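You operate a simulated robot arm through the tools that you are given. There is no shell and no other tool. Be economical: measure what you need, move in short steps, check, and stop when the job is done.

You run a simulated robot arm. Do the job below in one go: nothing can be reset, and whatever is moved stays where it is left.

## Task
Fetch the blue bale from the top of the sample bench and set it on the top of the fitting bench. Press the meter button three times. Take the dirty filter cartridge and leave it on the tool ledge. Put the clean filter cartridge labelled "coarse" from the filter shelf on the tool ledge and the clean filter cartridge marked "medium" on the top of the moulding table. Press the pan tare button three times. Put the green rub pad on the pan bench. Do these in any order.

The check looks at the end state, three seconds after you hand in, the way a careful person would. Anything else that was tipped, shoved, dropped, spilled or broken makes it a failure.

## Robot
A 6-joint arm with a fingered hand on a trunk, on a base that drives. Base frame: it is fixed to the floor where the robot stands at the start and does not move with it; the origin is under the middle of the robot, x ahead of it, y to its left, z up. Readings come in mm, rad, newtons and seconds.
With the tool pointing down near the work surface it reaches from about 160 to 320 mm from the robot's upright axis, wherever it stands. Its first joint turns from -2.897 to 2.897 rad. Places, roughly: blue bale (8x6x5 cm) [500, -200, 900]; clean filter cartridge [-5500, -7250, 500]; dirty filter cartridge [-4750, -5500, 1000]; green rub pad (6x5x5 cm) [-3200, -8500, 700]; meter button [400, 700, 900]; pan bench (16x24 cm) [-7100, -7300, 840]; pan tare button [-7100, -7400, 1000]; tool ledge (20x132 cm) [-5840, -7320, 840]; top of the fitting bench [700, -4600, 800]; top of the moulding table [-4700, -5500, 900]. Payload 3.1 kg.
Tool frame: the origin (TCP) lies between the finger pads and is the grasp point; the fingertips stand 22 mm ahead of it; z points along the fingers, y is the line along which they close. Largest opening 132 mm; the body of the gripper starts 60 mm behind the TCP. The gripper is a hand of 4 fingers: y runs from the thumb to the fingers, the wrist lies at [0, 0, -218] in the tool frame, and closing takes about 1.5 s.
Orientation is that of the tool frame in the base frame, as a unit quaternion [x, y, z, w]. With the fingers straight down and closing along the base's y, the tool's x points along the base's -x, its y along +y and its z along -z.

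## Interface
- The arm moves only by the tool nudge_tool. Its argument "targets" is a list of rows, each a list of 2 entries, a list of its own where there are three numbers: the shift along the base's x, y, z in mm, then the turn, a rotation vector about the base's x, y, z in rad. In form: [[[tx, ty, tz], [rx, ry, rz]], ...]. A call has 1 to 10 rows; each row is the pose to reach, as a shift and turn from the pose commanded when the call began. "jaw" is the opening, from 0 (shut) to 1 (fully open), set as the call begins (left out, the last holds). A row lasts 0.2 s, in which the tool goes at most 50 mm and 0.15 rad; a call with a longer step from one row to the next is refused whole, and so is a gripper value outside its range. Where a pose cannot be reached the arm comes as near as it can. A force on the tool above 40 N (or 10 N above the force at the start of the call, whichever is more), or a blocked arm, ends the call early, and 0.2 s more pass. The fingers move at their own pace (about 153 mm/s each) and stop on an object; they squeeze with about 25 N. The grip force told is the motor's: it shows also when the fingers shut on nothing. Time passes only in rows, and 0.2 s behind the last, so rows that repeat a pose let the fingers close. It gives the time, the measured TCP pose, the force on the tool (base axes), the opening and the grip force at its end, in the units of the frame above (readings bear some noise), with the torque about the TCP (base axes, N m) and any sound that the robot's microphone picked up.
- Cameras (640 x 400 px; columns grow to the right, rows downward): "scene" is now at [15.2, 136.5, 1601]; the picture's right is [-0.03, -1.00, 0.00], its down [-0.84, 0.03, -0.54] and it looks along [0.54, -0.02, -0.84] (base axes); focal length 293 px, centre (320, 200). "wrist" rides on the gripper at [53, -53, -84] in the tool frame; the picture's right is [0.71, 0.71, 0.00], its down [-0.53, 0.53, -0.67] and it looks along [-0.47, 0.47, 0.74] (tool axes); focal length 247 px, centre (320, 200). There is no depth. A picture from a camera that has moved, and an enlarged one, comes with that camera's place and axes in the base frame and with its lens. The place of the scene camera against the robot may be out by one fixed shift of up to 18 mm in any direction.
- get_image(camera): a new picture of that camera. It takes no simulated time.
- raise_lower(by): slides the trunk up (or, below 0, down) by that many mm; the arm and the scene camera ride with it, the base frame stays. It gives what a move gives, with no picture.
- steer(legs): drives the robot by 1 to 6 legs, each [ahead, left, turn to the left] in mm, mm and rad, along the robot's own axes; the way and the turn of a leg run together, so that a leg with both is an arc; at most 1500 mm and 3.142 rad a leg. The arm and the cameras ride along, it lands a little off, and it stops where it bumps. It gives what a move gives.
- grasp_type(shape): the hand has 4 fingers and takes this shape, open, in about a second: jaw (thumb against the fingers, like two jaws); tri (thumb and two fingers); tip (a fingertip pinch); poke (one finger out to press); point (the index stretched); flat (the hand flat); cup (the hand cupped); fist (a fist). The gripper value then closes the fingers along that shape, each until it touches; the sizes above hold for jaw. It gives what a move gives, with no picture.
- head_to(pan, tilt): turns the head with the scene camera to pan (to the left, within 2.705 rad either way) and tilt (down, from -0.506 to 1.204), counted from straight ahead of the robot. It gives what a move gives.
- enlarge(camera, box): a new picture of the part [left, top, right, bottom] of that camera's present view, enlarged. It takes no simulated time.
- job_done(): hands the job in; it is judged then, once.

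Go step by step. Nothing tells you exact positions but the pictures and the camera data: compare them with the known pose of the tool, close in by small moves and look again before you grip or let go. The budget is 186 turns and 148 pictures, counting those below and the enlarged ones. Unless the task says otherwise, let go and move clear before handing in.

The tools are called as name(argument=value, ...) on one line, values as JSON. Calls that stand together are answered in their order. nudge_tool: Moves the arm, as the interface text tells. Its arguments: {"type":"object","properties":{"targets":{"type":"array"},"jaw":{"type":"number"}},"required":["targets"]} The other tools are called the same way: raise_lower (by) slides the trunk up or down; grasp_type (shape) gives the hand a shape; steer (legs) drives the base; head_to (pan, tilt) turns the head that bears the scene camera; get_image (camera) takes a picture; enlarge (camera, box) takes an enlarged picture of a part of a camera's view; job_done () hands the job in.

At the start:

```text
clock: 0.0
ee_pos: [235.6, 141.9, 1164.1]
tcp_rot: [0.0, 1.0, -0.001, 0.0]
contact_force: [0.5, -0.1, -0.1]
torque: [0.01, -0.03, 0.03]
width: 131.8
grasp_force: 0.1
shape: jaw
trunk travel left (down, up): [-300.0, 86.0]
robot x, y, heading: [3.6, -1.2, -0.002]
head pan, tilt: [-0.035, 1.0]
```

scene: 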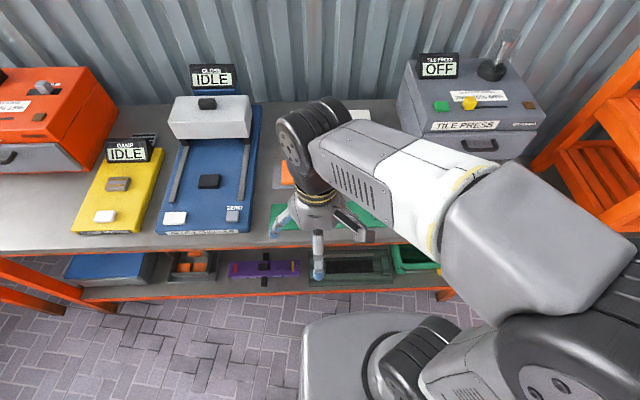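
wrist: 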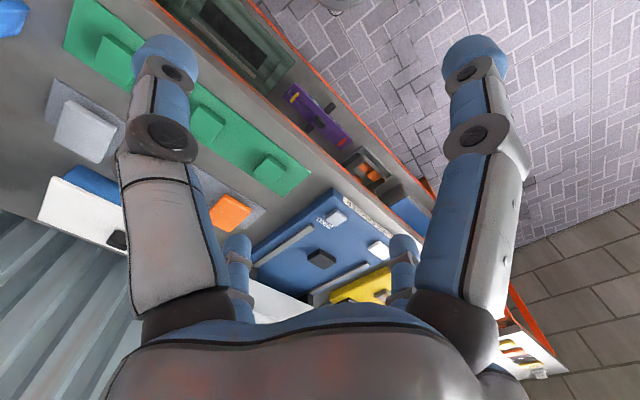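

I see a bench ahead with a few instruments (gloss, damp, tile press). I look left and right to find the meter button and the blue bale.

head_to(pan=0.7, tilt=0.8)

get_image(camera="scene")

head_to(pan=-0.6, tilt=0.8)

get_image(camera="scene")

```text
clock: 1.1
ee_pos: [236.0, 141.8, 1164.8]
tcp_rot: [0.0, 1.0, 0.0, 0.0]
contact_force: [0.4, -0.2, 0.1]
torque: [0.02, -0.03, -0.01]
width: 132.0
grasp_force: 0.0
shape: jaw
trunk travel left (down, up): [-300.0, 86.0]
robot x, y, heading: [-0.8, -1.6, -0.002]
head pan, tilt: [0.7, 0.799]
```

```text
145 pictures are left
camera scene: at [7.4, 190.8, 1616.2], right [0.64, -0.77, 0.0], down [-0.55, -0.46, -0.7], along [0.53, 0.45, -0.72], focal length 293 px, centre (320, 200)
```

scene: 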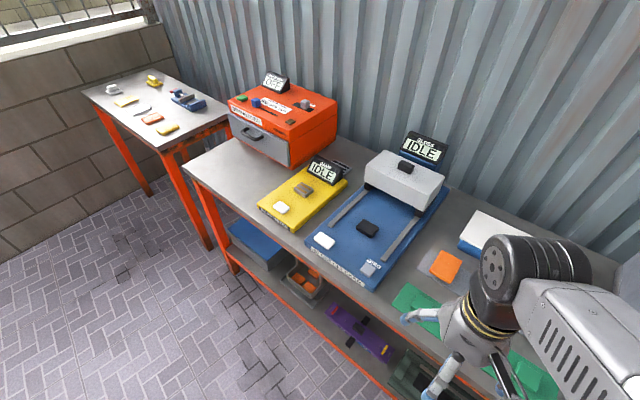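

```text
clock: 2.6
ee_pos: [235.1, 142.0, 1164.4]
tcp_rot: [0.0, 1.0, 0.0, 0.0]
contact_force: [-0.3, 0.3, 0.0]
torque: [0.0, 0.02, -0.02]
width: 131.9
grasp_force: 0.2
shape: jaw
trunk travel left (down, up): [-300.0, 86.0]
robot x, y, heading: [-2.8, 2.5, 0.002]
head pan, tilt: [-0.6, 0.799]
```

```text
144 pictures are left
camera scene: at [12.3, 93.4, 1616.2], right [-0.56, -0.83, 0.0], down [-0.59, 0.4, -0.7], along [0.58, -0.39, -0.72], focal length 293 px, centre (320, 200)
```

scene: 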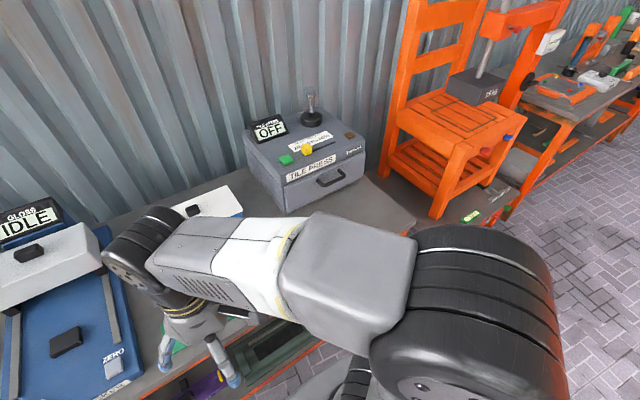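

The yellow DAMP meter seems to be at the meter button's place; the bale is hidden behind the arm. I zoom on the meter.

head_to(pan=0.7, tilt=0.9)

enlarge(camera="scene", box=[200, 50, 460, 250])

grasp_type(shape="poke")

get_image(camera="wrist")

```text
clock: 4.0
ee_pos: [235.3, 141.1, 1163.9]
tcp_rot: [0.0, 1.0, 0.001, 0.0]
contact_force: [0.1, -0.6, -0.2]
torque: [-0.01, 0.02, 0.02]
width: 132.1
grasp_force: 0.1
shape: jaw
trunk travel left (down, up): [-300.0, 86.0]
robot x, y, heading: [-1.8, 1.4, 0.0]
head pan, tilt: [0.7, 0.901]
```

```text
2.00 times, centred on (330, 150) of scene
camera zoom: at [3.5, 187.5, 1608.3], right [0.64, -0.77, 0.0], down [-0.6, -0.5, -0.62], along [0.48, 0.4, -0.78], focal length 586 px, centre (300, 300)
```

zoom: 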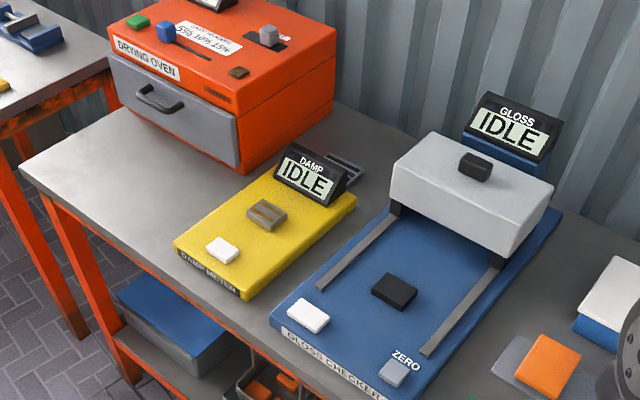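

```text
clock: 4.9
ee_pos: [236.5, 141.7, 1164.0]
tcp_rot: [0.0, 1.0, 0.0, -0.001]
contact_force: [0.1, -0.1, -0.7]
torque: [0.01, -0.01, 0.02]
width: 0.4
grasp_force: 0.0
shape: poke
trunk travel left (down, up): [-300.0, 86.0]
robot x, y, heading: [1.0, -2.9, -0.001]
head pan, tilt: [0.7, 0.901]
```

```text
142 pictures are left
camera wrist: at [181.7, 88.5, 1248.8], right [-0.71, 0.71, 0.0], down [0.53, 0.53, 0.67], along [0.47, 0.47, -0.74], focal length 247 px, centre (320, 200)
```

wrist: 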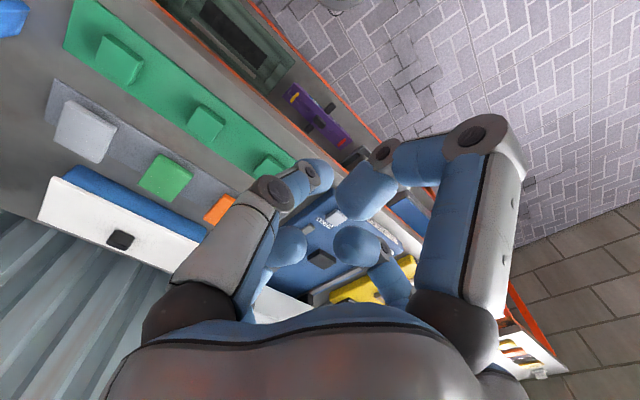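

The white button of the DAMP meter works out at about (438, 718, 900). I drive left toward it, then check clearance to the bench.

steer(legs=[[0, 640, 0]])

head_to(pan=0.0, tilt=1.1)

get_image(camera="scene")

```text
clock: 8.5
ee_pos: [238.0, 781.6, 1163.9]
tcp_rot: [0.001, 1.0, 0.0, 0.0]
contact_force: [-0.5, -0.1, -0.1]
torque: [0.04, 0.04, 0.02]
width: 0.3
grasp_force: 0.1
shape: poke
trunk travel left (down, up): [-300.0, 86.0]
robot x, y, heading: [0.7, 638.5, 0.0]
head pan, tilt: [0.7, 0.901]
```

```text
clock: 9.6
ee_pos: [236.8, 782.6, 1164.8]
tcp_rot: [0.002, 1.0, 0.0, 0.0]
contact_force: [0.3, 0.5, 0.1]
torque: [0.0, 0.01, 0.0]
width: 0.2
grasp_force: 0.1
shape: poke
trunk travel left (down, up): [-300.0, 86.0]
robot x, y, heading: [2.9, 640.9, -0.003]
head pan, tilt: [0.0, 1.1]
```

```text
141 pictures are left
camera scene: at [9.9, 779.7, 1594.5], right [0.0, -1.0, 0.0], down [-0.89, 0.0, -0.45], along [0.45, 0.0, -0.89], focal length 293 px, centre (320, 200)
```

scene: 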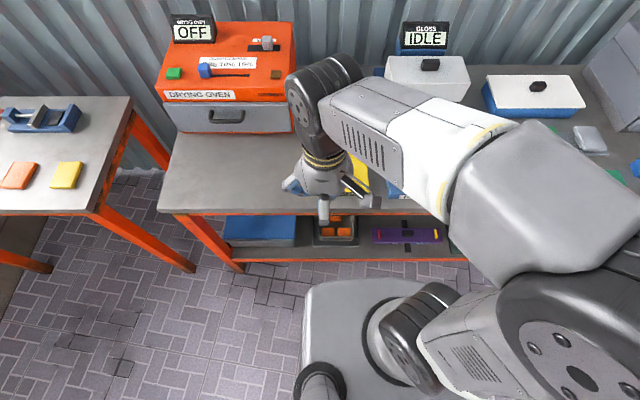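

The base front seems to be some 70–100 mm short of the bench. I edge ahead 60 mm and swing the tool toward the button to see how far it reaches.

steer(legs=[[60, 40, 0]])

nudge_tool(targets=[[[30, -20, -30], [0, 0, 0]], [[60, -40, -60], [0, 0, 0]], [[90, -60, -80], [0, 0, 0]], [[120, -80, -100], [0, 0, 0]]], jaw=0)

get_image(camera="scene")

get_image(camera="wrist")

```text
clock: 10.6
ee_pos: [297.6, 822.5, 1163.8]
tcp_rot: [0.0, 1.0, -0.001, -0.001]
contact_force: [0.2, 0.4, -1.3]
torque: [0.01, 0.01, 0.04]
width: 0.0
grasp_force: 0.0
shape: poke
trunk travel left (down, up): [-300.0, 86.0]
robot x, y, heading: [57.5, 680.2, 0.003]
head pan, tilt: [0.0, 1.1]
```

```text
clock: 11.6
ee_pos: [418.6, 740.4, 1063.0]
tcp_rot: [0.001, 1.0, 0.0, 0.0]
contact_force: [-0.2, 0.1, 0.3]
torque: [0.0, 0.02, 0.02]
width: 0.0
grasp_force: 24.8
shape: jaw
trunk travel left (down, up): [-300.0, 86.0]
robot x, y, heading: [59.3, 682.8, -0.0]
head pan, tilt: [0.0, 1.1]
```

```text
140 pictures are left
camera scene: at [71.4, 818.8, 1594.5], right [0.0, -1.0, 0.0], down [-0.89, 0.0, -0.45], along [0.45, 0.0, -0.89], focal length 293 px, centre (320, 200)
```

scene: 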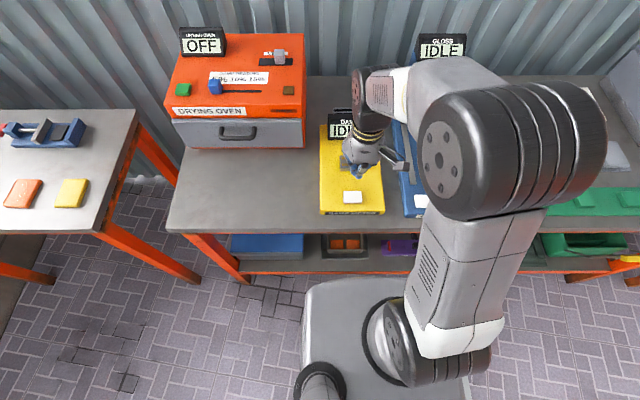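

```text
139 pictures are left
camera wrist: at [364.6, 687.0, 1147.4], right [-0.71, 0.71, 0.0], down [0.53, 0.53, 0.67], along [0.47, 0.47, -0.74], focal length 247 px, centre (320, 200)
```

wrist: 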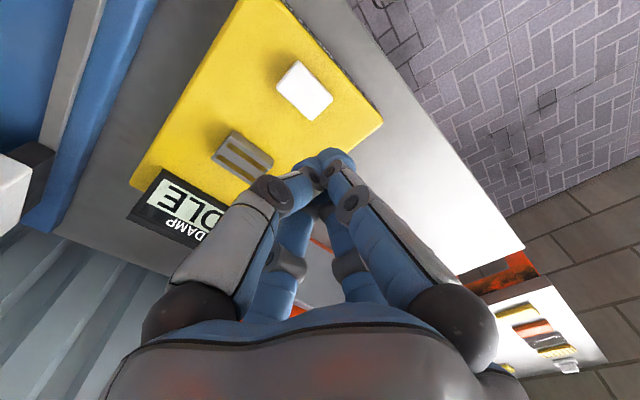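

The meter button agrees in both views at about (431, 732, ~900). I align above it and lower with the trunk.

nudge_tool(targets=[[[12, -8, 0], [0, 0, 0]], [[12, -8, 0], [0, 0, 0]]])

raise_lower(by=-110)

get_image(camera="wrist")

get_image(camera="scene")

```text
clock: 12.2
ee_pos: [428.7, 732.7, 1064.4]
tcp_rot: [0.002, 1.0, 0.0, -0.001]
contact_force: [-0.2, 0.4, 0.3]
torque: [-0.02, -0.04, 0.02]
width: 0.1
grasp_force: 24.8
shape: jaw
trunk travel left (down, up): [-300.0, 86.0]
robot x, y, heading: [60.8, 676.6, -0.005]
head pan, tilt: [0.0, 1.1]
```

```text
clock: 13.6
ee_pos: [429.0, 732.5, 953.6]
tcp_rot: [0.001, 1.0, 0.0, 0.0]
contact_force: [-0.8, -0.7, -0.3]
torque: [-0.02, -0.01, -0.02]
width: 0.0
grasp_force: 24.2
shape: jaw
trunk travel left (down, up): [-190.0, 196.0]
robot x, y, heading: [58.8, 680.0, -0.003]
head pan, tilt: [0.0, 1.1]
```

```text
138 pictures are left
camera wrist: at [374.7, 679.7, 1038.6], right [-0.71, 0.71, 0.0], down [0.53, 0.52, 0.67], along [0.47, 0.47, -0.74], focal length 247 px, centre (320, 200)
```

wrist: 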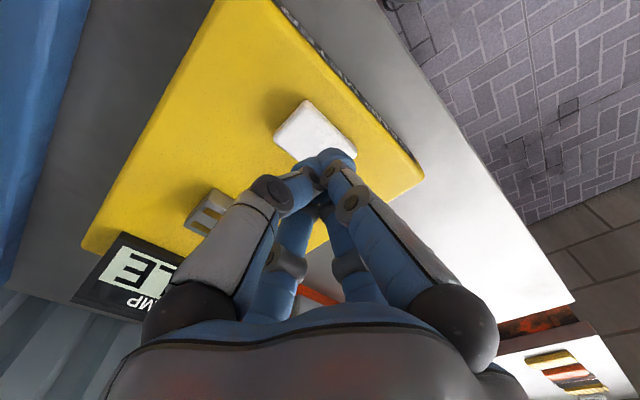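

```text
137 pictures are left
camera scene: at [69.5, 819.0, 1484.9], right [0.0, -1.0, 0.0], down [-0.89, 0.0, -0.45], along [0.45, 0.0, -0.89], focal length 293 px, centre (320, 200)
```

scene: 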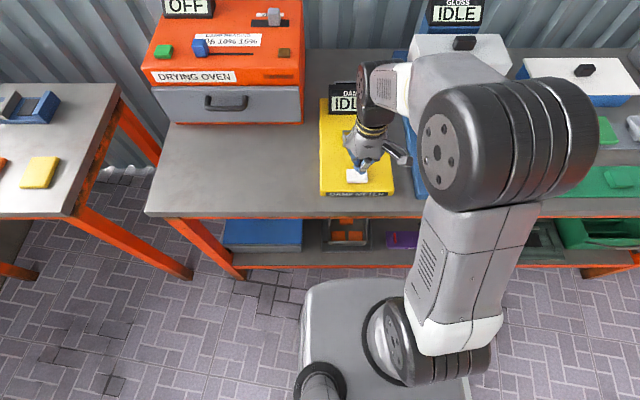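

The fingertips sit over the button, tips at about z 931. I descend in small steps and watch force and display.

nudge_tool(targets=[[[-2, -1, -10], [0, 0, 0]], [[-2, -1, -18], [0, 0, 0]], [[-2, -1, -24], [0, 0, 0]], [[-2, -1, -28], [0, 0, 0]], [[-2, -1, -31], [0, 0, 0]]])

get_image(camera="scene")

```text
clock: 14.8
ee_pos: [427.2, 731.8, 922.7]
tcp_rot: [0.002, 1.0, 0.0, 0.0]
contact_force: [-0.3, -1.5, 0.2]
torque: [0.0, -0.01, 0.0]
width: 0.1
grasp_force: 25.0
shape: jaw
trunk travel left (down, up): [-190.0, 196.0]
robot x, y, heading: [59.0, 678.9, -0.003]
head pan, tilt: [0.0, 1.1]
```

```text
136 pictures are left
camera scene: at [69.6, 819.0, 1485.0], right [0.0, -1.0, 0.0], down [-0.89, 0.0, -0.45], along [0.45, 0.0, -0.89], focal length 293 px, centre (320, 200)
```

scene: 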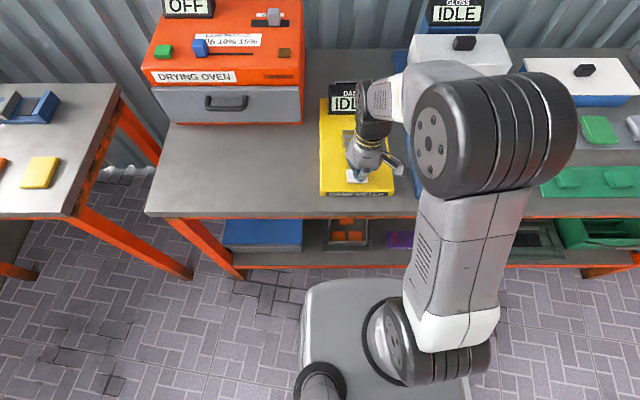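

No contact yet at tip 900; I go on down slowly.

nudge_tool(targets=[[[0, 0, -2], [0, 0, 0]], [[0, 0, -4], [0, 0, 0]], [[0, 0, -6], [0, 0, 0]], [[0, 0, -8], [0, 0, 0]]])

enlarge(camera="wrist", box=[180, 80, 420, 230])

```text
clock: 15.8
ee_pos: [426.3, 731.8, 916.2]
tcp_rot: [0.001, 1.0, 0.001, 0.0]
contact_force: [-0.5, -0.9, 2.6]
torque: [-0.04, -0.04, -0.02]
width: 0.0
grasp_force: 25.1
shape: jaw
trunk travel left (down, up): [-190.0, 196.0]
robot x, y, heading: [59.2, 680.0, -0.007]
head pan, tilt: [0.0, 1.1]
heard: click
```

```text
2.67 times, centred on (300, 155) of wrist
camera zoom: at [372.6, 678.8, 999.8], right [-0.71, 0.71, 0.0], down [0.53, 0.52, 0.67], along [0.47, 0.47, -0.74], focal length 659 px, centre (373, 320)
```

zoom: 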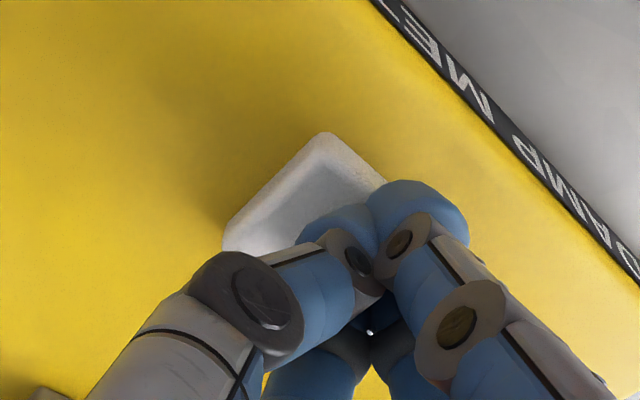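

A click is heard: the first press. Fingertips are at the button's edge, so I rise, look at the display, shift a little to its centre and press again.

nudge_tool(targets=[[[0, 0, 6], [0, 0, 0]], [[0, 0, 14], [0, 0, 0]], [[0, 0, 14], [0, 0, 0]]])

get_image(camera="wrist")

enlarge(camera="scene", box=[280, 70, 440, 210])

```text
clock: 16.6
ee_pos: [426.3, 732.9, 929.1]
tcp_rot: [0.0, 1.0, 0.0, 0.001]
contact_force: [0.1, 0.1, -0.1]
torque: [0.01, 0.02, -0.04]
width: 0.0
grasp_force: 24.7
shape: jaw
trunk travel left (down, up): [-190.0, 196.0]
robot x, y, heading: [62.5, 677.4, -0.002]
head pan, tilt: [0.0, 1.1]
```

```text
134 pictures are left
camera wrist: at [372.8, 678.8, 1013.8], right [-0.71, 0.71, 0.0], down [0.53, 0.52, 0.67], along [0.47, 0.47, -0.74], focal length 247 px, centre (320, 200)
```

wrist: 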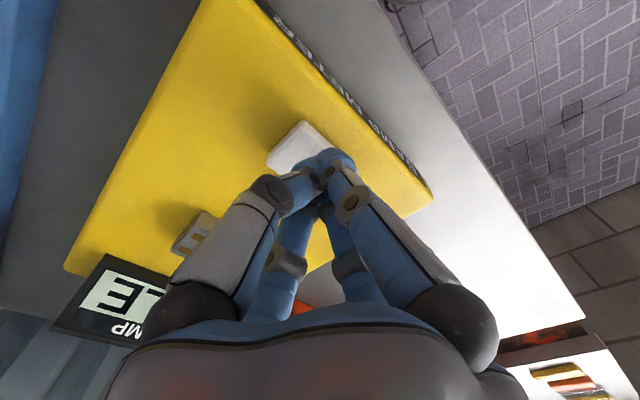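

```text
2.86 times, centred on (360, 140) of scene
camera zoom: at [69.7, 819.0, 1485.0], right [0.0, -1.0, 0.0], down [-0.89, 0.0, -0.45], along [0.45, 0.0, -0.89], focal length 837 px, centre (206, 371)
```

zoom: 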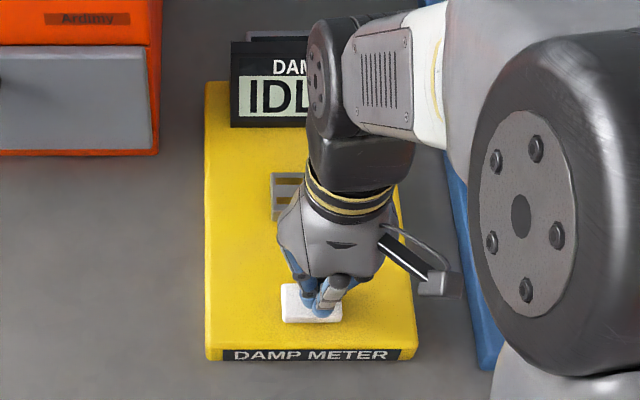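

The press point is within a few mm of the button's centre. I press a second time.

nudge_tool(targets=[[[0, 0, -6], [0, 0, 0]], [[0, 0, -10], [0, 0, 0]], [[0, 0, -13], [0, 0, 0]], [[0, 0, -15], [0, 0, 0]], [[0, 0, -16], [0, 0, 0]]])

nudge_tool(targets=[[[0, 0, 6], [0, 0, 0]], [[0, 0, 16], [0, 0, 0]], [[0, 0, 16], [0, 0, 0]]])

enlarge(camera="scene", box=[280, 70, 440, 210])

```text
clock: 17.8
ee_pos: [428.0, 731.8, 912.9]
tcp_rot: [0.001, 1.0, -0.001, 0.001]
contact_force: [1.1, -0.5, 4.1]
torque: [-0.04, -0.06, -0.02]
width: 0.2
grasp_force: 25.4
shape: jaw
trunk travel left (down, up): [-190.0, 196.0]
robot x, y, heading: [56.0, 681.6, -0.003]
head pan, tilt: [0.0, 1.1]
heard: click
```

```text
clock: 18.6
ee_pos: [426.5, 732.3, 928.9]
tcp_rot: [0.0, 1.0, 0.0, 0.0]
contact_force: [0.6, -0.4, 0.5]
torque: [0.02, 0.01, 0.01]
width: 0.2
grasp_force: 25.0
shape: jaw
trunk travel left (down, up): [-190.0, 196.0]
robot x, y, heading: [62.1, 681.5, -0.005]
head pan, tilt: [0.0, 1.1]
```

```text
2.86 times, centred on (360, 140) of scene
camera zoom: at [69.6, 819.0, 1485.0], right [0.0, -1.0, 0.0], down [-0.89, 0.0, -0.45], along [0.45, 0.0, -0.89], focal length 837 px, centre (206, 371)
```

zoom: 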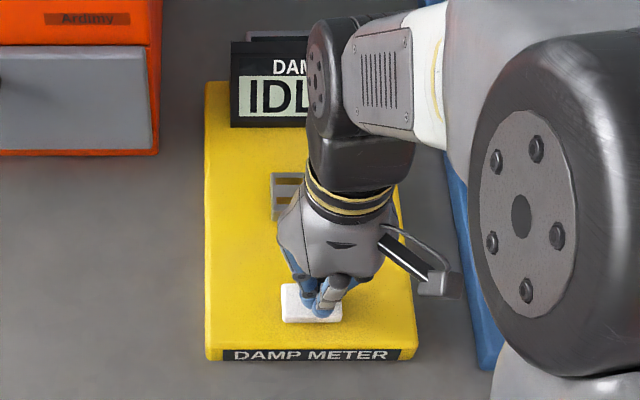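

A second click. I press the third time and lift away.

nudge_tool(targets=[[[0, 0, -6], [0, 0, 0]], [[0, 0, -10], [0, 0, 0]], [[0, 0, -13], [0, 0, 0]], [[0, 0, -15], [0, 0, 0]], [[0, 0, -16], [0, 0, 0]]])

nudge_tool(targets=[[[0, 0, 6], [0, 0, 0]], [[0, 0, 30], [0, 0, 0]], [[0, 0, 70], [0, 0, 0]], [[0, 0, 110], [0, 0, 0]], [[0, 0, 150], [0, 0, 0]]])

enlarge(camera="scene", box=[280, 70, 440, 210])

```text
clock: 19.8
ee_pos: [426.7, 732.2, 913.2]
tcp_rot: [0.001, 1.0, 0.0, 0.001]
contact_force: [0.2, -0.2, 5.3]
torque: [0.02, -0.08, 0.0]
width: 0.0
grasp_force: 24.9
shape: jaw
trunk travel left (down, up): [-190.0, 196.0]
robot x, y, heading: [59.7, 679.0, 0.003]
head pan, tilt: [0.0, 1.1]
heard: click
```

```text
clock: 21.0
ee_pos: [428.9, 731.4, 1063.9]
tcp_rot: [0.001, 1.0, 0.0, -0.001]
contact_force: [0.6, -0.3, -0.5]
torque: [-0.01, -0.02, -0.03]
width: 0.0
grasp_force: 24.9
shape: jaw
trunk travel left (down, up): [-190.0, 196.0]
robot x, y, heading: [61.6, 680.3, 0.002]
head pan, tilt: [0.0, 1.1]
```

```text
2.86 times, centred on (360, 140) of scene
camera zoom: at [69.2, 818.9, 1485.0], right [0.0, -1.0, 0.0], down [-0.89, 0.0, -0.45], along [0.45, 0.0, -0.89], focal length 837 px, centre (206, 371)
```

zoom: 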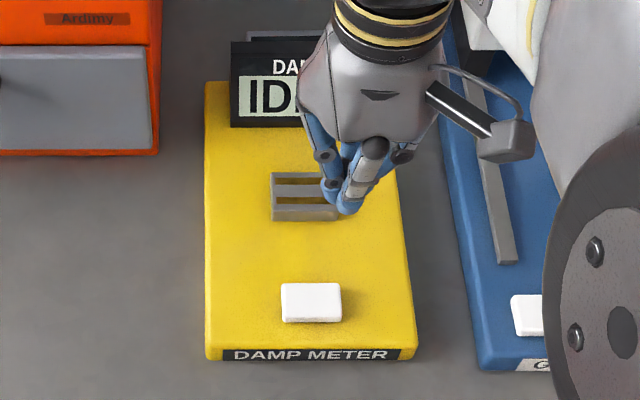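

Three clicks are in. Next I raise and pull the arm in, back off and drive right toward the bale.

raise_lower(by=110)

nudge_tool(targets=[[[-40, 20, 0], [0, 0, 0]], [[-80, 40, 0], [0, 0, 0]], [[-120, 60, 0], [0, 0, 0]], [[-150, 80, 0], [0, 0, 0]]], jaw=1)

steer(legs=[[-60, 0, 0], [0, -800, 0]])

head_to(pan=-0.1, tilt=1.0)

get_image(camera="scene")

get_image(camera="wrist")

```text
clock: 22.4
ee_pos: [426.7, 730.7, 1173.4]
tcp_rot: [0.001, 1.0, 0.001, 0.0]
contact_force: [0.7, -0.2, 0.4]
torque: [0.01, 0.01, 0.01]
width: 0.0
grasp_force: 24.7
shape: jaw
trunk travel left (down, up): [-300.0, 86.0]
robot x, y, heading: [58.3, 679.0, 0.002]
head pan, tilt: [0.0, 1.1]
```

```text
clock: 23.4
ee_pos: [277.6, 811.5, 1173.2]
tcp_rot: [0.001, 1.0, 0.0, 0.001]
contact_force: [0.3, 0.5, -0.6]
torque: [0.0, 0.0, 0.0]
width: 125.8
grasp_force: 0.0
shape: jaw
trunk travel left (down, up): [-300.0, 86.0]
robot x, y, heading: [58.8, 683.2, 0.001]
head pan, tilt: [0.0, 1.1]
```

```text
clock: 28.3
ee_pos: [218.2, 13.4, 1172.6]
tcp_rot: [-0.002, 1.0, 0.0, 0.0]
contact_force: [-0.3, -0.6, 0.2]
torque: [0.03, 0.01, -0.01]
width: 126.0
grasp_force: 0.0
shape: jaw
trunk travel left (down, up): [-300.0, 86.0]
robot x, y, heading: [-4.4, -124.3, 0.001]
head pan, tilt: [0.0, 1.1]
```

```text
clock: 29.0
ee_pos: [219.0, 14.3, 1172.3]
tcp_rot: [-0.003, 1.0, -0.001, 0.0]
contact_force: [-0.1, 0.7, 0.1]
torque: [-0.04, 0.01, 0.01]
width: 126.2
grasp_force: 0.2
shape: jaw
trunk travel left (down, up): [-300.0, 86.0]
robot x, y, heading: [-1.4, -121.9, 0.007]
head pan, tilt: [-0.099, 1.0]
```

```text
130 pictures are left
camera scene: at [15.0, 12.9, 1601.0], right [-0.09, -1.0, 0.0], down [-0.84, 0.08, -0.54], along [0.54, -0.05, -0.84], focal length 293 px, centre (320, 200)
```

scene: 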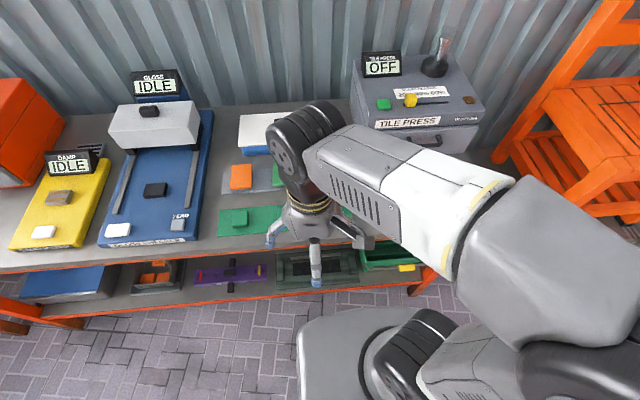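

```text
129 pictures are left
camera wrist: at [164.7, -40.2, 1257.7], right [-0.71, 0.7, 0.0], down [0.52, 0.53, 0.67], along [0.47, 0.47, -0.74], focal length 247 px, centre (320, 200)
```

wrist: 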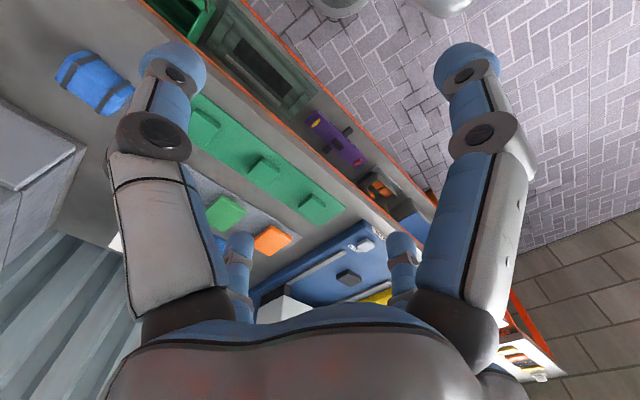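

The blue bale lies near (476, -190), left of and in front of the tile press. I drive ahead and bring the open hand near it, well above.

steer(legs=[[65, -60, 0]])

nudge_tool(targets=[[[20, -35, 0], [0, 0, 0]], [[40, -70, 0], [0, 0, 0]], [[60, -105, -10], [0, 0, 0]], [[80, -130, -20], [0, 0, 0]], [[100, -145, -30], [0, 0, 0]]])

get_image(camera="wrist")

get_image(camera="scene")

```text
clock: 30.1
ee_pos: [283.3, -47.5, 1173.7]
tcp_rot: [-0.002, 1.0, 0.0, 0.0]
contact_force: [-0.4, -0.3, 0.6]
torque: [0.0, 0.05, -0.03]
width: 126.0
grasp_force: 0.0
shape: jaw
trunk travel left (down, up): [-300.0, 86.0]
robot x, y, heading: [62.2, -177.8, 0.006]
head pan, tilt: [-0.099, 1.0]
```

```text
clock: 31.3
ee_pos: [384.7, -193.7, 1142.5]
tcp_rot: [-0.002, 1.0, -0.001, -0.001]
contact_force: [0.1, -0.1, 0.5]
torque: [0.02, -0.03, -0.01]
width: 126.2
grasp_force: 0.0
shape: jaw
trunk travel left (down, up): [-300.0, 86.0]
robot x, y, heading: [66.9, -180.3, -0.002]
head pan, tilt: [-0.099, 1.0]
```

```text
128 pictures are left
camera wrist: at [331.1, -246.5, 1227.1], right [-0.71, 0.7, 0.0], down [0.52, 0.53, 0.67], along [0.47, 0.47, -0.74], focal length 247 px, centre (320, 200)
```

wrist: 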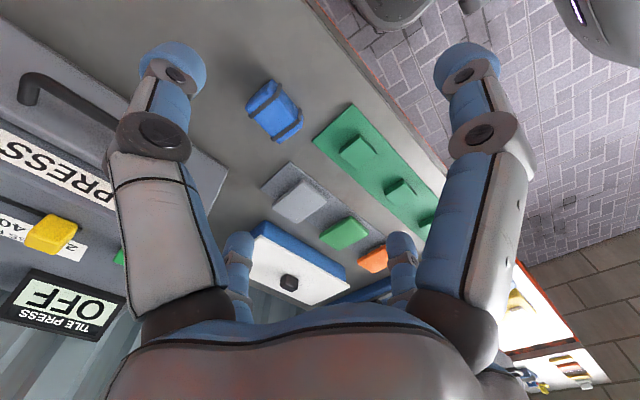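

```text
127 pictures are left
camera scene: at [81.4, -47.2, 1601.1], right [-0.1, -1.0, 0.0], down [-0.84, 0.08, -0.54], along [0.54, -0.05, -0.84], focal length 293 px, centre (320, 200)
```

scene: 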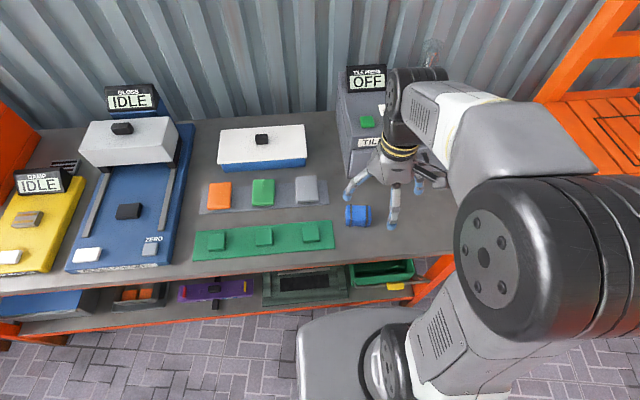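

The bale sits near (480, -192), clear of the press. I zoom to get its heading.

enlarge(camera="wrist", box=[200, 50, 360, 150])

enlarge(camera="scene", box=[310, 170, 410, 250])

```text
4.00 times, centred on (280, 100) of wrist
camera zoom: at [331.1, -246.5, 1227.1], right [-0.71, 0.7, 0.0], down [0.52, 0.53, 0.67], along [0.47, 0.47, -0.74], focal length 988 px, centre (480, 600)
```

zoom: 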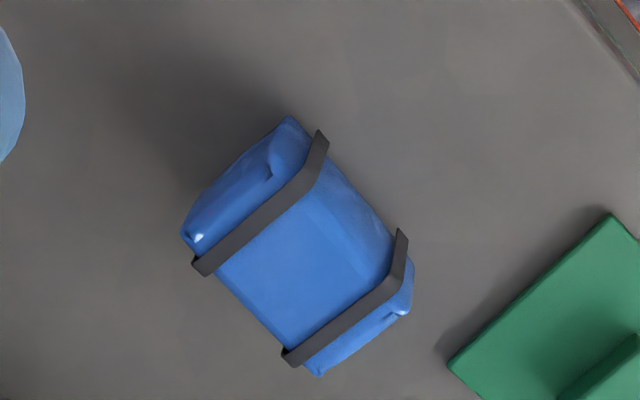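

```text
5.00 times, centred on (360, 210) of scene
camera zoom: at [81.4, -47.2, 1601.1], right [-0.1, -1.0, 0.0], down [-0.84, 0.08, -0.54], along [0.54, -0.05, -0.84], focal length 1466 px, centre (120, 150)
```

zoom: 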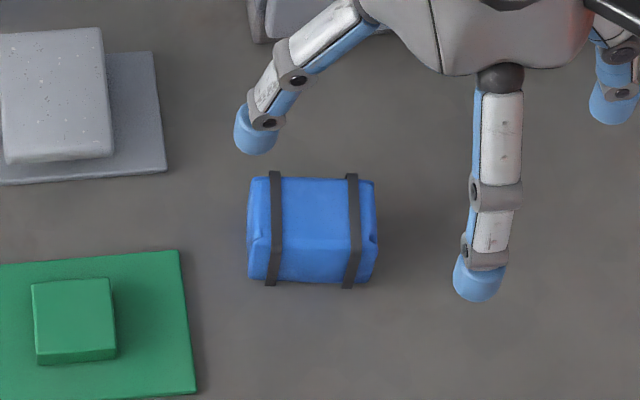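

The bale's long axis is turned about -0.14 rad from y, centre (470, -192). I yaw the hand and move above it.

nudge_tool(targets=[[[30, 0, 0], [0, 0, -0.07]], [[60, 1, -10], [0, 0, -0.14]], [[86, 2, -20], [0, 0, -0.14]], [[86, 2, -20], [0, 0, -0.14]]])

raise_lower(by=-150)

get_image(camera="wrist")

get_image(camera="scene")

```text
clock: 32.3
ee_pos: [468.2, -190.4, 1124.1]
tcp_rot: [0.068, 0.998, 0.0, 0.0]
contact_force: [-0.3, -0.6, -0.8]
torque: [0.02, -0.05, 0.04]
width: 125.9
grasp_force: 0.0
shape: jaw
trunk travel left (down, up): [-300.0, 86.0]
robot x, y, heading: [66.9, -177.9, 0.004]
head pan, tilt: [-0.099, 1.0]
```

```text
clock: 34.0
ee_pos: [470.2, -189.2, 975.2]
tcp_rot: [0.068, 0.998, 0.0, 0.0]
contact_force: [-0.5, 0.0, -0.3]
torque: [0.01, 0.0, -0.01]
width: 125.9
grasp_force: 0.0
shape: jaw
trunk travel left (down, up): [-150.0, 236.0]
robot x, y, heading: [65.5, -178.5, 0.002]
head pan, tilt: [-0.099, 1.0]
```

```text
124 pictures are left
camera wrist: at [408.7, -235.7, 1058.9], right [-0.6, 0.8, 0.0], down [0.59, 0.45, 0.67], along [0.53, 0.4, -0.74], focal length 247 px, centre (320, 200)
```

wrist: 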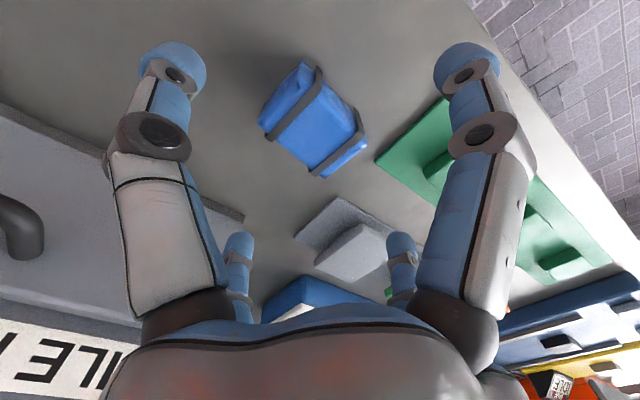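

```text
123 pictures are left
camera scene: at [80.4, -47.0, 1451.8], right [-0.1, -1.0, 0.0], down [-0.84, 0.08, -0.54], along [0.54, -0.05, -0.84], focal length 293 px, centre (320, 200)
```

scene: 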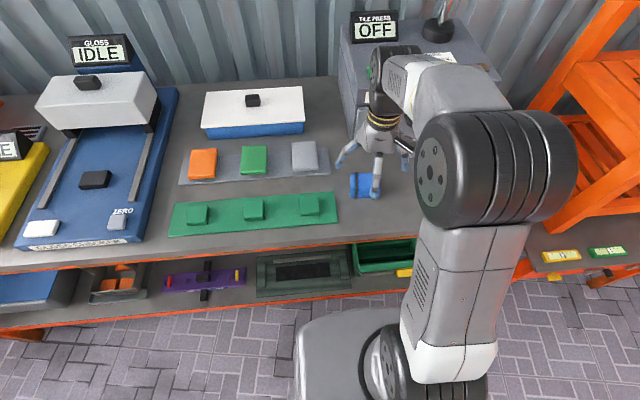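

Aligned to a few mm; I descend to about z 884 with the fingers either side of the bale.

nudge_tool(targets=[[[0, -4, -25], [0, 0, 0]], [[0, -5, -50], [0, 0, 0]], [[0, -5, -70], [0, 0, 0]], [[0, -5, -82], [0, 0, 0]], [[0, -5, -90], [0, 0, 0]]])

get_image(camera="wrist")

```text
clock: 35.2
ee_pos: [469.3, -195.4, 884.9]
tcp_rot: [0.068, 0.998, 0.0, 0.0]
contact_force: [-0.7, -0.5, 0.3]
torque: [-0.02, 0.02, -0.01]
width: 126.0
grasp_force: 0.1
shape: jaw
trunk travel left (down, up): [-150.0, 236.0]
robot x, y, heading: [65.0, -178.1, 0.004]
head pan, tilt: [-0.099, 1.0]
```

```text
122 pictures are left
camera wrist: at [408.8, -240.6, 969.0], right [-0.6, 0.8, 0.0], down [0.59, 0.45, 0.67], along [0.53, 0.4, -0.74], focal length 247 px, centre (320, 200)
```

wrist: 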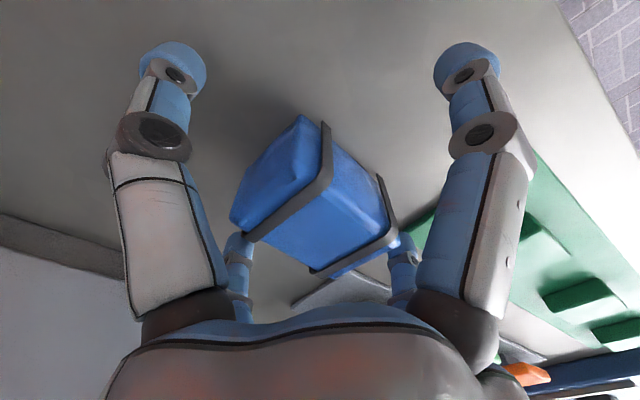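

The bale is between the fingers; I close.

nudge_tool(targets=[[[0, 0, -3], [0, 0, 0]], [[0, 0, -3], [0, 0, 0]], [[0, 0, -3], [0, 0, 0]], [[0, 0, -3], [0, 0, 0]], [[0, 0, -3], [0, 0, 0]], [[0, 0, -3], [0, 0, 0]], [[0, 0, -3], [0, 0, 0]]], jaw=0)

nudge_tool(targets=[[[0, 0, 20], [0, 0, 0]], [[0, 0, 60], [0, 0, 0]], [[0, 0, 100], [0, 0, 0]]])

get_image(camera="wrist")

```text
clock: 36.8
ee_pos: [469.8, -194.6, 882.7]
tcp_rot: [0.068, 0.998, 0.0, 0.001]
contact_force: [0.4, -0.4, 0.1]
torque: [-0.01, 0.0, 0.01]
width: 54.7
grasp_force: 25.3
shape: jaw
trunk travel left (down, up): [-150.0, 236.0]
robot x, y, heading: [62.7, -178.3, 0.007]
head pan, tilt: [-0.099, 1.0]
```

```text
clock: 37.6
ee_pos: [469.4, -193.8, 981.6]
tcp_rot: [0.068, 0.998, 0.0, 0.0]
contact_force: [-0.6, 0.2, -1.3]
torque: [0.01, 0.0, -0.01]
width: 54.7
grasp_force: 25.3
shape: jaw
trunk travel left (down, up): [-150.0, 236.0]
robot x, y, heading: [64.5, -177.4, 0.002]
head pan, tilt: [-0.099, 1.0]
```

```text
121 pictures are left
camera wrist: at [408.8, -238.7, 1066.4], right [-0.6, 0.8, 0.0], down [0.59, 0.45, 0.67], along [0.53, 0.4, -0.74], focal length 247 px, centre (320, 200)
```

wrist: 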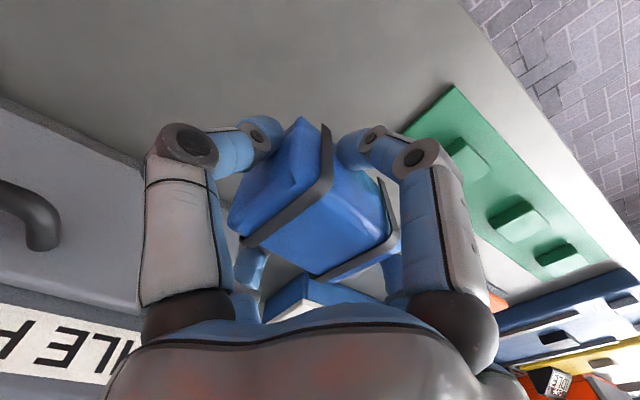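

The bale is held. I lift, pull in, back off and look along the way to the fitting bench (to the right).

raise_lower(by=150)

nudge_tool(targets=[[[-40, 10, 0], [0, 0, 0]], [[-80, 20, 0], [0, 0, 0]], [[-120, 30, 0], [0, 0, 0.07]], [[-160, 40, 0], [0, 0, 0.14]]])

steer(legs=[[-200, 0, 0]])

head_to(pan=-1.5, tilt=0.4)

get_image(camera="scene")

```text
clock: 39.4
ee_pos: [470.2, -193.0, 1130.8]
tcp_rot: [0.068, 0.998, 0.0, 0.0]
contact_force: [-0.1, 0.3, -1.4]
torque: [-0.01, 0.0, 0.01]
width: 54.9
grasp_force: 25.1
shape: jaw
trunk travel left (down, up): [-300.0, 86.0]
robot x, y, heading: [66.7, -180.0, -0.001]
head pan, tilt: [-0.099, 1.0]
```

```text
clock: 40.4
ee_pos: [307.3, -154.3, 1131.0]
tcp_rot: [-0.002, 1.0, -0.001, 0.001]
contact_force: [-0.1, 0.5, -0.4]
torque: [-0.02, 0.01, -0.02]
width: 54.7
grasp_force: 25.0
shape: jaw
trunk travel left (down, up): [-300.0, 86.0]
robot x, y, heading: [68.5, -176.3, 0.006]
head pan, tilt: [-0.099, 1.0]
```

```text
clock: 42.0
ee_pos: [108.7, -155.1, 1131.4]
tcp_rot: [-0.002, 1.0, 0.0, 0.001]
contact_force: [0.7, -0.3, -1.3]
torque: [-0.01, 0.0, -0.03]
width: 54.5
grasp_force: 24.7
shape: jaw
trunk travel left (down, up): [-300.0, 86.0]
robot x, y, heading: [-137.2, -179.9, 0.005]
head pan, tilt: [-0.099, 1.0]
```

```text
clock: 43.5
ee_pos: [108.6, -154.0, 1129.4]
tcp_rot: [-0.002, 1.0, 0.0, 0.0]
contact_force: [-0.6, 0.0, -1.1]
torque: [0.0, 0.02, -0.01]
width: 54.7
grasp_force: 24.9
shape: jaw
trunk travel left (down, up): [-300.0, 86.0]
robot x, y, heading: [-132.5, -182.3, 0.001]
head pan, tilt: [-1.499, 0.4]
```

```text
120 pictures are left
camera scene: at [-182.4, -133.6, 1651.3], right [-1.0, -0.08, 0.0], down [-0.03, 0.39, -0.92], along [0.07, -0.92, -0.39], focal length 293 px, centre (320, 200)
```

scene: 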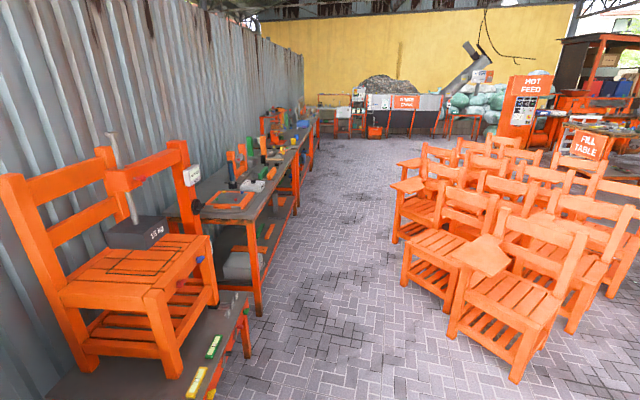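

There is a free aisle about 1 m wide between the benches (front near x 350) and the chairs (x < -740). I drive sideways down it at x about -140.

steer(legs=[[0, -1500, 0], [0, -1300, 0]])

head_to(pan=-1.2, tilt=0.5)

get_image(camera="scene")

```text
clock: 57.0
ee_pos: [79.4, -2947.7, 1130.4]
tcp_rot: [0.007, 1.0, 0.001, 0.0]
contact_force: [-0.3, -0.6, -1.9]
torque: [-0.02, -0.02, -0.01]
width: 54.3
grasp_force: 24.7
shape: jaw
trunk travel left (down, up): [-300.0, 86.0]
robot x, y, heading: [-163.4, -2967.8, -0.012]
head pan, tilt: [-1.499, 0.4]
```

```text
clock: 57.8
ee_pos: [79.4, -2948.3, 1131.1]
tcp_rot: [0.007, 1.0, 0.0, 0.0]
contact_force: [-0.8, -0.4, -2.0]
torque: [0.0, 0.04, 0.02]
width: 54.2
grasp_force: 25.3
shape: jaw
trunk travel left (down, up): [-300.0, 86.0]
robot x, y, heading: [-164.5, -2969.4, -0.012]
head pan, tilt: [-1.201, 0.499]
```

```text
119 pictures are left
camera scene: at [-185.8, -2913.7, 1642.2], right [-0.94, -0.35, 0.0], down [-0.17, 0.45, -0.88], along [0.3, -0.82, -0.48], focal length 293 px, centre (320, 200)
```

scene: 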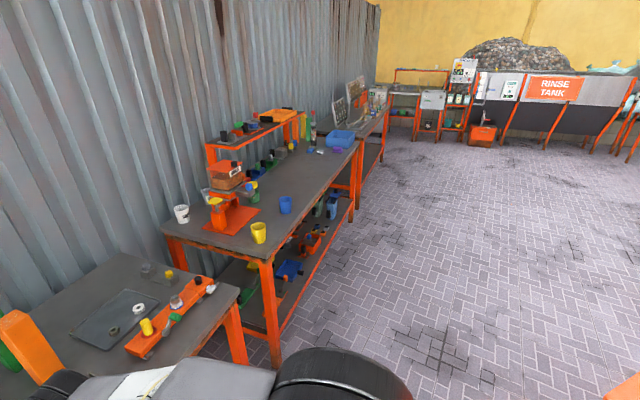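

The fitting bench is the one with scale and cups ahead (front right). I drive on to about y -4400 and look at its top.

steer(legs=[[0, -1450, 0.012]])

head_to(pan=0.0, tilt=0.8)

get_image(camera="scene")

```text
clock: 65.0
ee_pos: [77.9, -4405.6, 1129.7]
tcp_rot: [-0.007, 1.0, 0.0, 0.0]
contact_force: [0.1, -0.1, -0.7]
torque: [-0.02, 0.05, 0.01]
width: 54.4
grasp_force: 25.2
shape: jaw
trunk travel left (down, up): [-300.0, 86.0]
robot x, y, heading: [-167.5, -4431.7, 0.013]
head pan, tilt: [-1.201, 0.499]
```

```text
clock: 66.5
ee_pos: [76.7, -4404.2, 1129.8]
tcp_rot: [-0.007, 1.0, 0.0, 0.0]
contact_force: [0.1, -0.5, -0.7]
torque: [0.02, -0.02, -0.04]
width: 54.8
grasp_force: 24.4
shape: jaw
trunk travel left (down, up): [-300.0, 86.0]
robot x, y, heading: [-163.3, -4433.4, 0.015]
head pan, tilt: [0.0, 0.799]
```

```text
118 pictures are left
camera scene: at [-141.1, -4292.7, 1616.2], right [0.01, -1.0, 0.0], down [-0.72, -0.01, -0.7], along [0.7, 0.01, -0.72], focal length 293 px, centre (320, 200)
```

scene: 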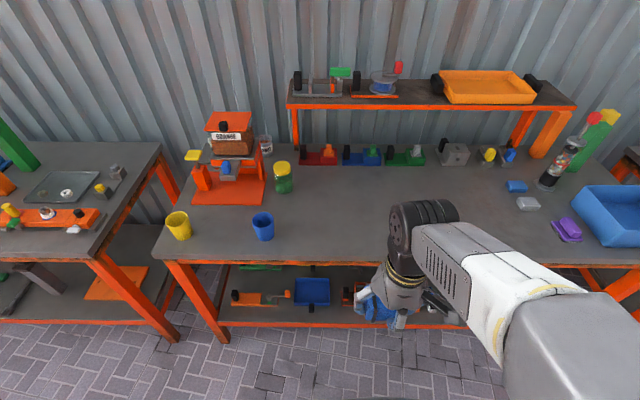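

The bench top is free right in front (around x 440, y -4420). I drive ahead, extend and lower.

steer(legs=[[220, 0, -0.013]])

nudge_tool(targets=[[[40, 0, 0], [0, 0, 0]], [[80, 0, 0], [0, 0, 0]], [[120, 0, 0], [0, 0, 0]], [[150, 0, 0], [0, 0, 0]]])

raise_lower(by=-220)

head_to(pan=0.0, tilt=1.0)

get_image(camera="scene")

get_image(camera="wrist")

```text
clock: 68.1
ee_pos: [297.7, -4405.3, 1129.2]
tcp_rot: [0.0, 1.0, 0.0, 0.001]
contact_force: [0.0, -0.7, -2.1]
torque: [-0.02, 0.01, 0.02]
width: 54.7
grasp_force: 25.5
shape: jaw
trunk travel left (down, up): [-300.0, 86.0]
robot x, y, heading: [56.1, -4429.4, -0.002]
head pan, tilt: [0.0, 0.799]
```

```text
clock: 69.1
ee_pos: [450.3, -4405.4, 1128.7]
tcp_rot: [-0.001, 1.0, 0.0, -0.001]
contact_force: [0.5, 0.1, -2.0]
torque: [0.0, -0.01, -0.02]
width: 54.5
grasp_force: 25.0
shape: jaw
trunk travel left (down, up): [-300.0, 86.0]
robot x, y, heading: [55.3, -4426.9, -0.002]
head pan, tilt: [0.0, 0.799]
```

```text
clock: 71.5
ee_pos: [448.8, -4405.9, 909.7]
tcp_rot: [-0.001, 1.0, 0.0, 0.001]
contact_force: [-0.6, -0.2, -1.7]
torque: [0.0, 0.01, 0.03]
width: 54.8
grasp_force: 25.5
shape: jaw
trunk travel left (down, up): [-80.0, 306.0]
robot x, y, heading: [57.3, -4427.1, 0.002]
head pan, tilt: [0.0, 0.799]
```

```text
clock: 72.2
ee_pos: [449.2, -4404.4, 909.9]
tcp_rot: [-0.001, 1.0, 0.001, 0.001]
contact_force: [-0.5, 0.6, -1.7]
torque: [-0.01, 0.03, 0.0]
width: 54.7
grasp_force: 24.5
shape: jaw
trunk travel left (down, up): [-80.0, 306.0]
robot x, y, heading: [54.7, -4432.2, 0.002]
head pan, tilt: [0.0, 1.0]
```

```text
117 pictures are left
camera scene: at [70.1, -4291.1, 1381.1], right [0.0, -1.0, 0.0], down [-0.84, 0.0, -0.54], along [0.54, 0.0, -0.84], focal length 293 px, centre (320, 200)
```

scene: 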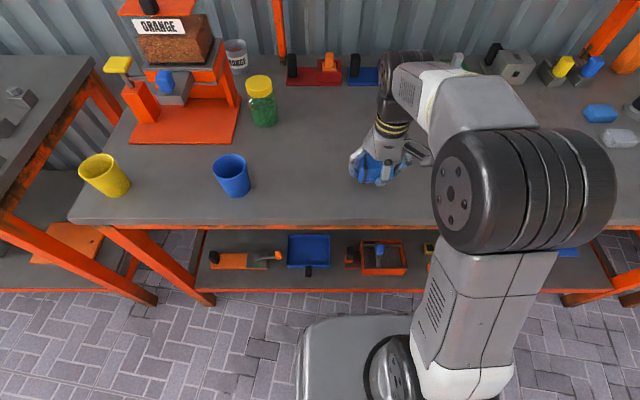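

```text
116 pictures are left
camera wrist: at [395.4, -4459.0, 993.7], right [-0.71, 0.71, 0.0], down [0.52, 0.53, 0.67], along [0.47, 0.47, -0.74], focal length 247 px, centre (320, 200)
```

wrist: 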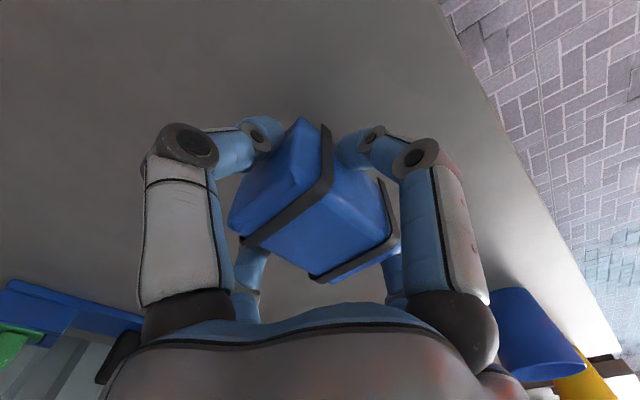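

Clear space below. I lower slowly till the bale touches.

nudge_tool(targets=[[[0, 0, -25], [0, 0, 0]], [[0, 0, -45], [0, 0, 0]], [[0, 0, -55], [0, 0, 0]], [[0, 0, -62], [0, 0, 0]], [[0, 0, -68], [0, 0, 0]], [[0, 0, -72], [0, 0, 0]], [[0, 0, -75], [0, 0, 0]]])

get_image(camera="wrist")

```text
clock: 72.8
ee_pos: [448.8, -4404.8, 878.5]
tcp_rot: [-0.001, 1.0, 0.0, 0.008]
contact_force: [-7.3, -1.6, 24.1]
torque: [-0.04, 0.08, 0.0]
width: 55.2
grasp_force: 25.4
shape: jaw
trunk travel left (down, up): [-80.0, 306.0]
robot x, y, heading: [51.5, -4431.8, 0.001]
head pan, tilt: [0.0, 1.0]
stopped in row 2: the force on the tool passed its limit at 54 N (the readings are from after the stop); the commanded pose is now the measured one
```

```text
115 pictures are left
camera wrist: at [394.7, -4458.7, 962.8], right [-0.71, 0.71, -0.01], down [0.51, 0.53, 0.68], along [0.48, 0.47, -0.74], focal length 247 px, centre (320, 200)
```

wrist: 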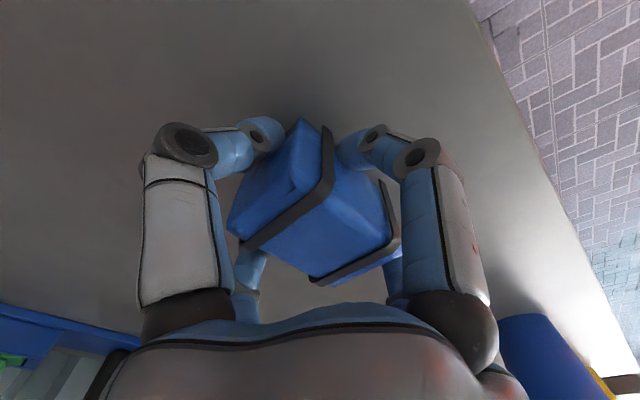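

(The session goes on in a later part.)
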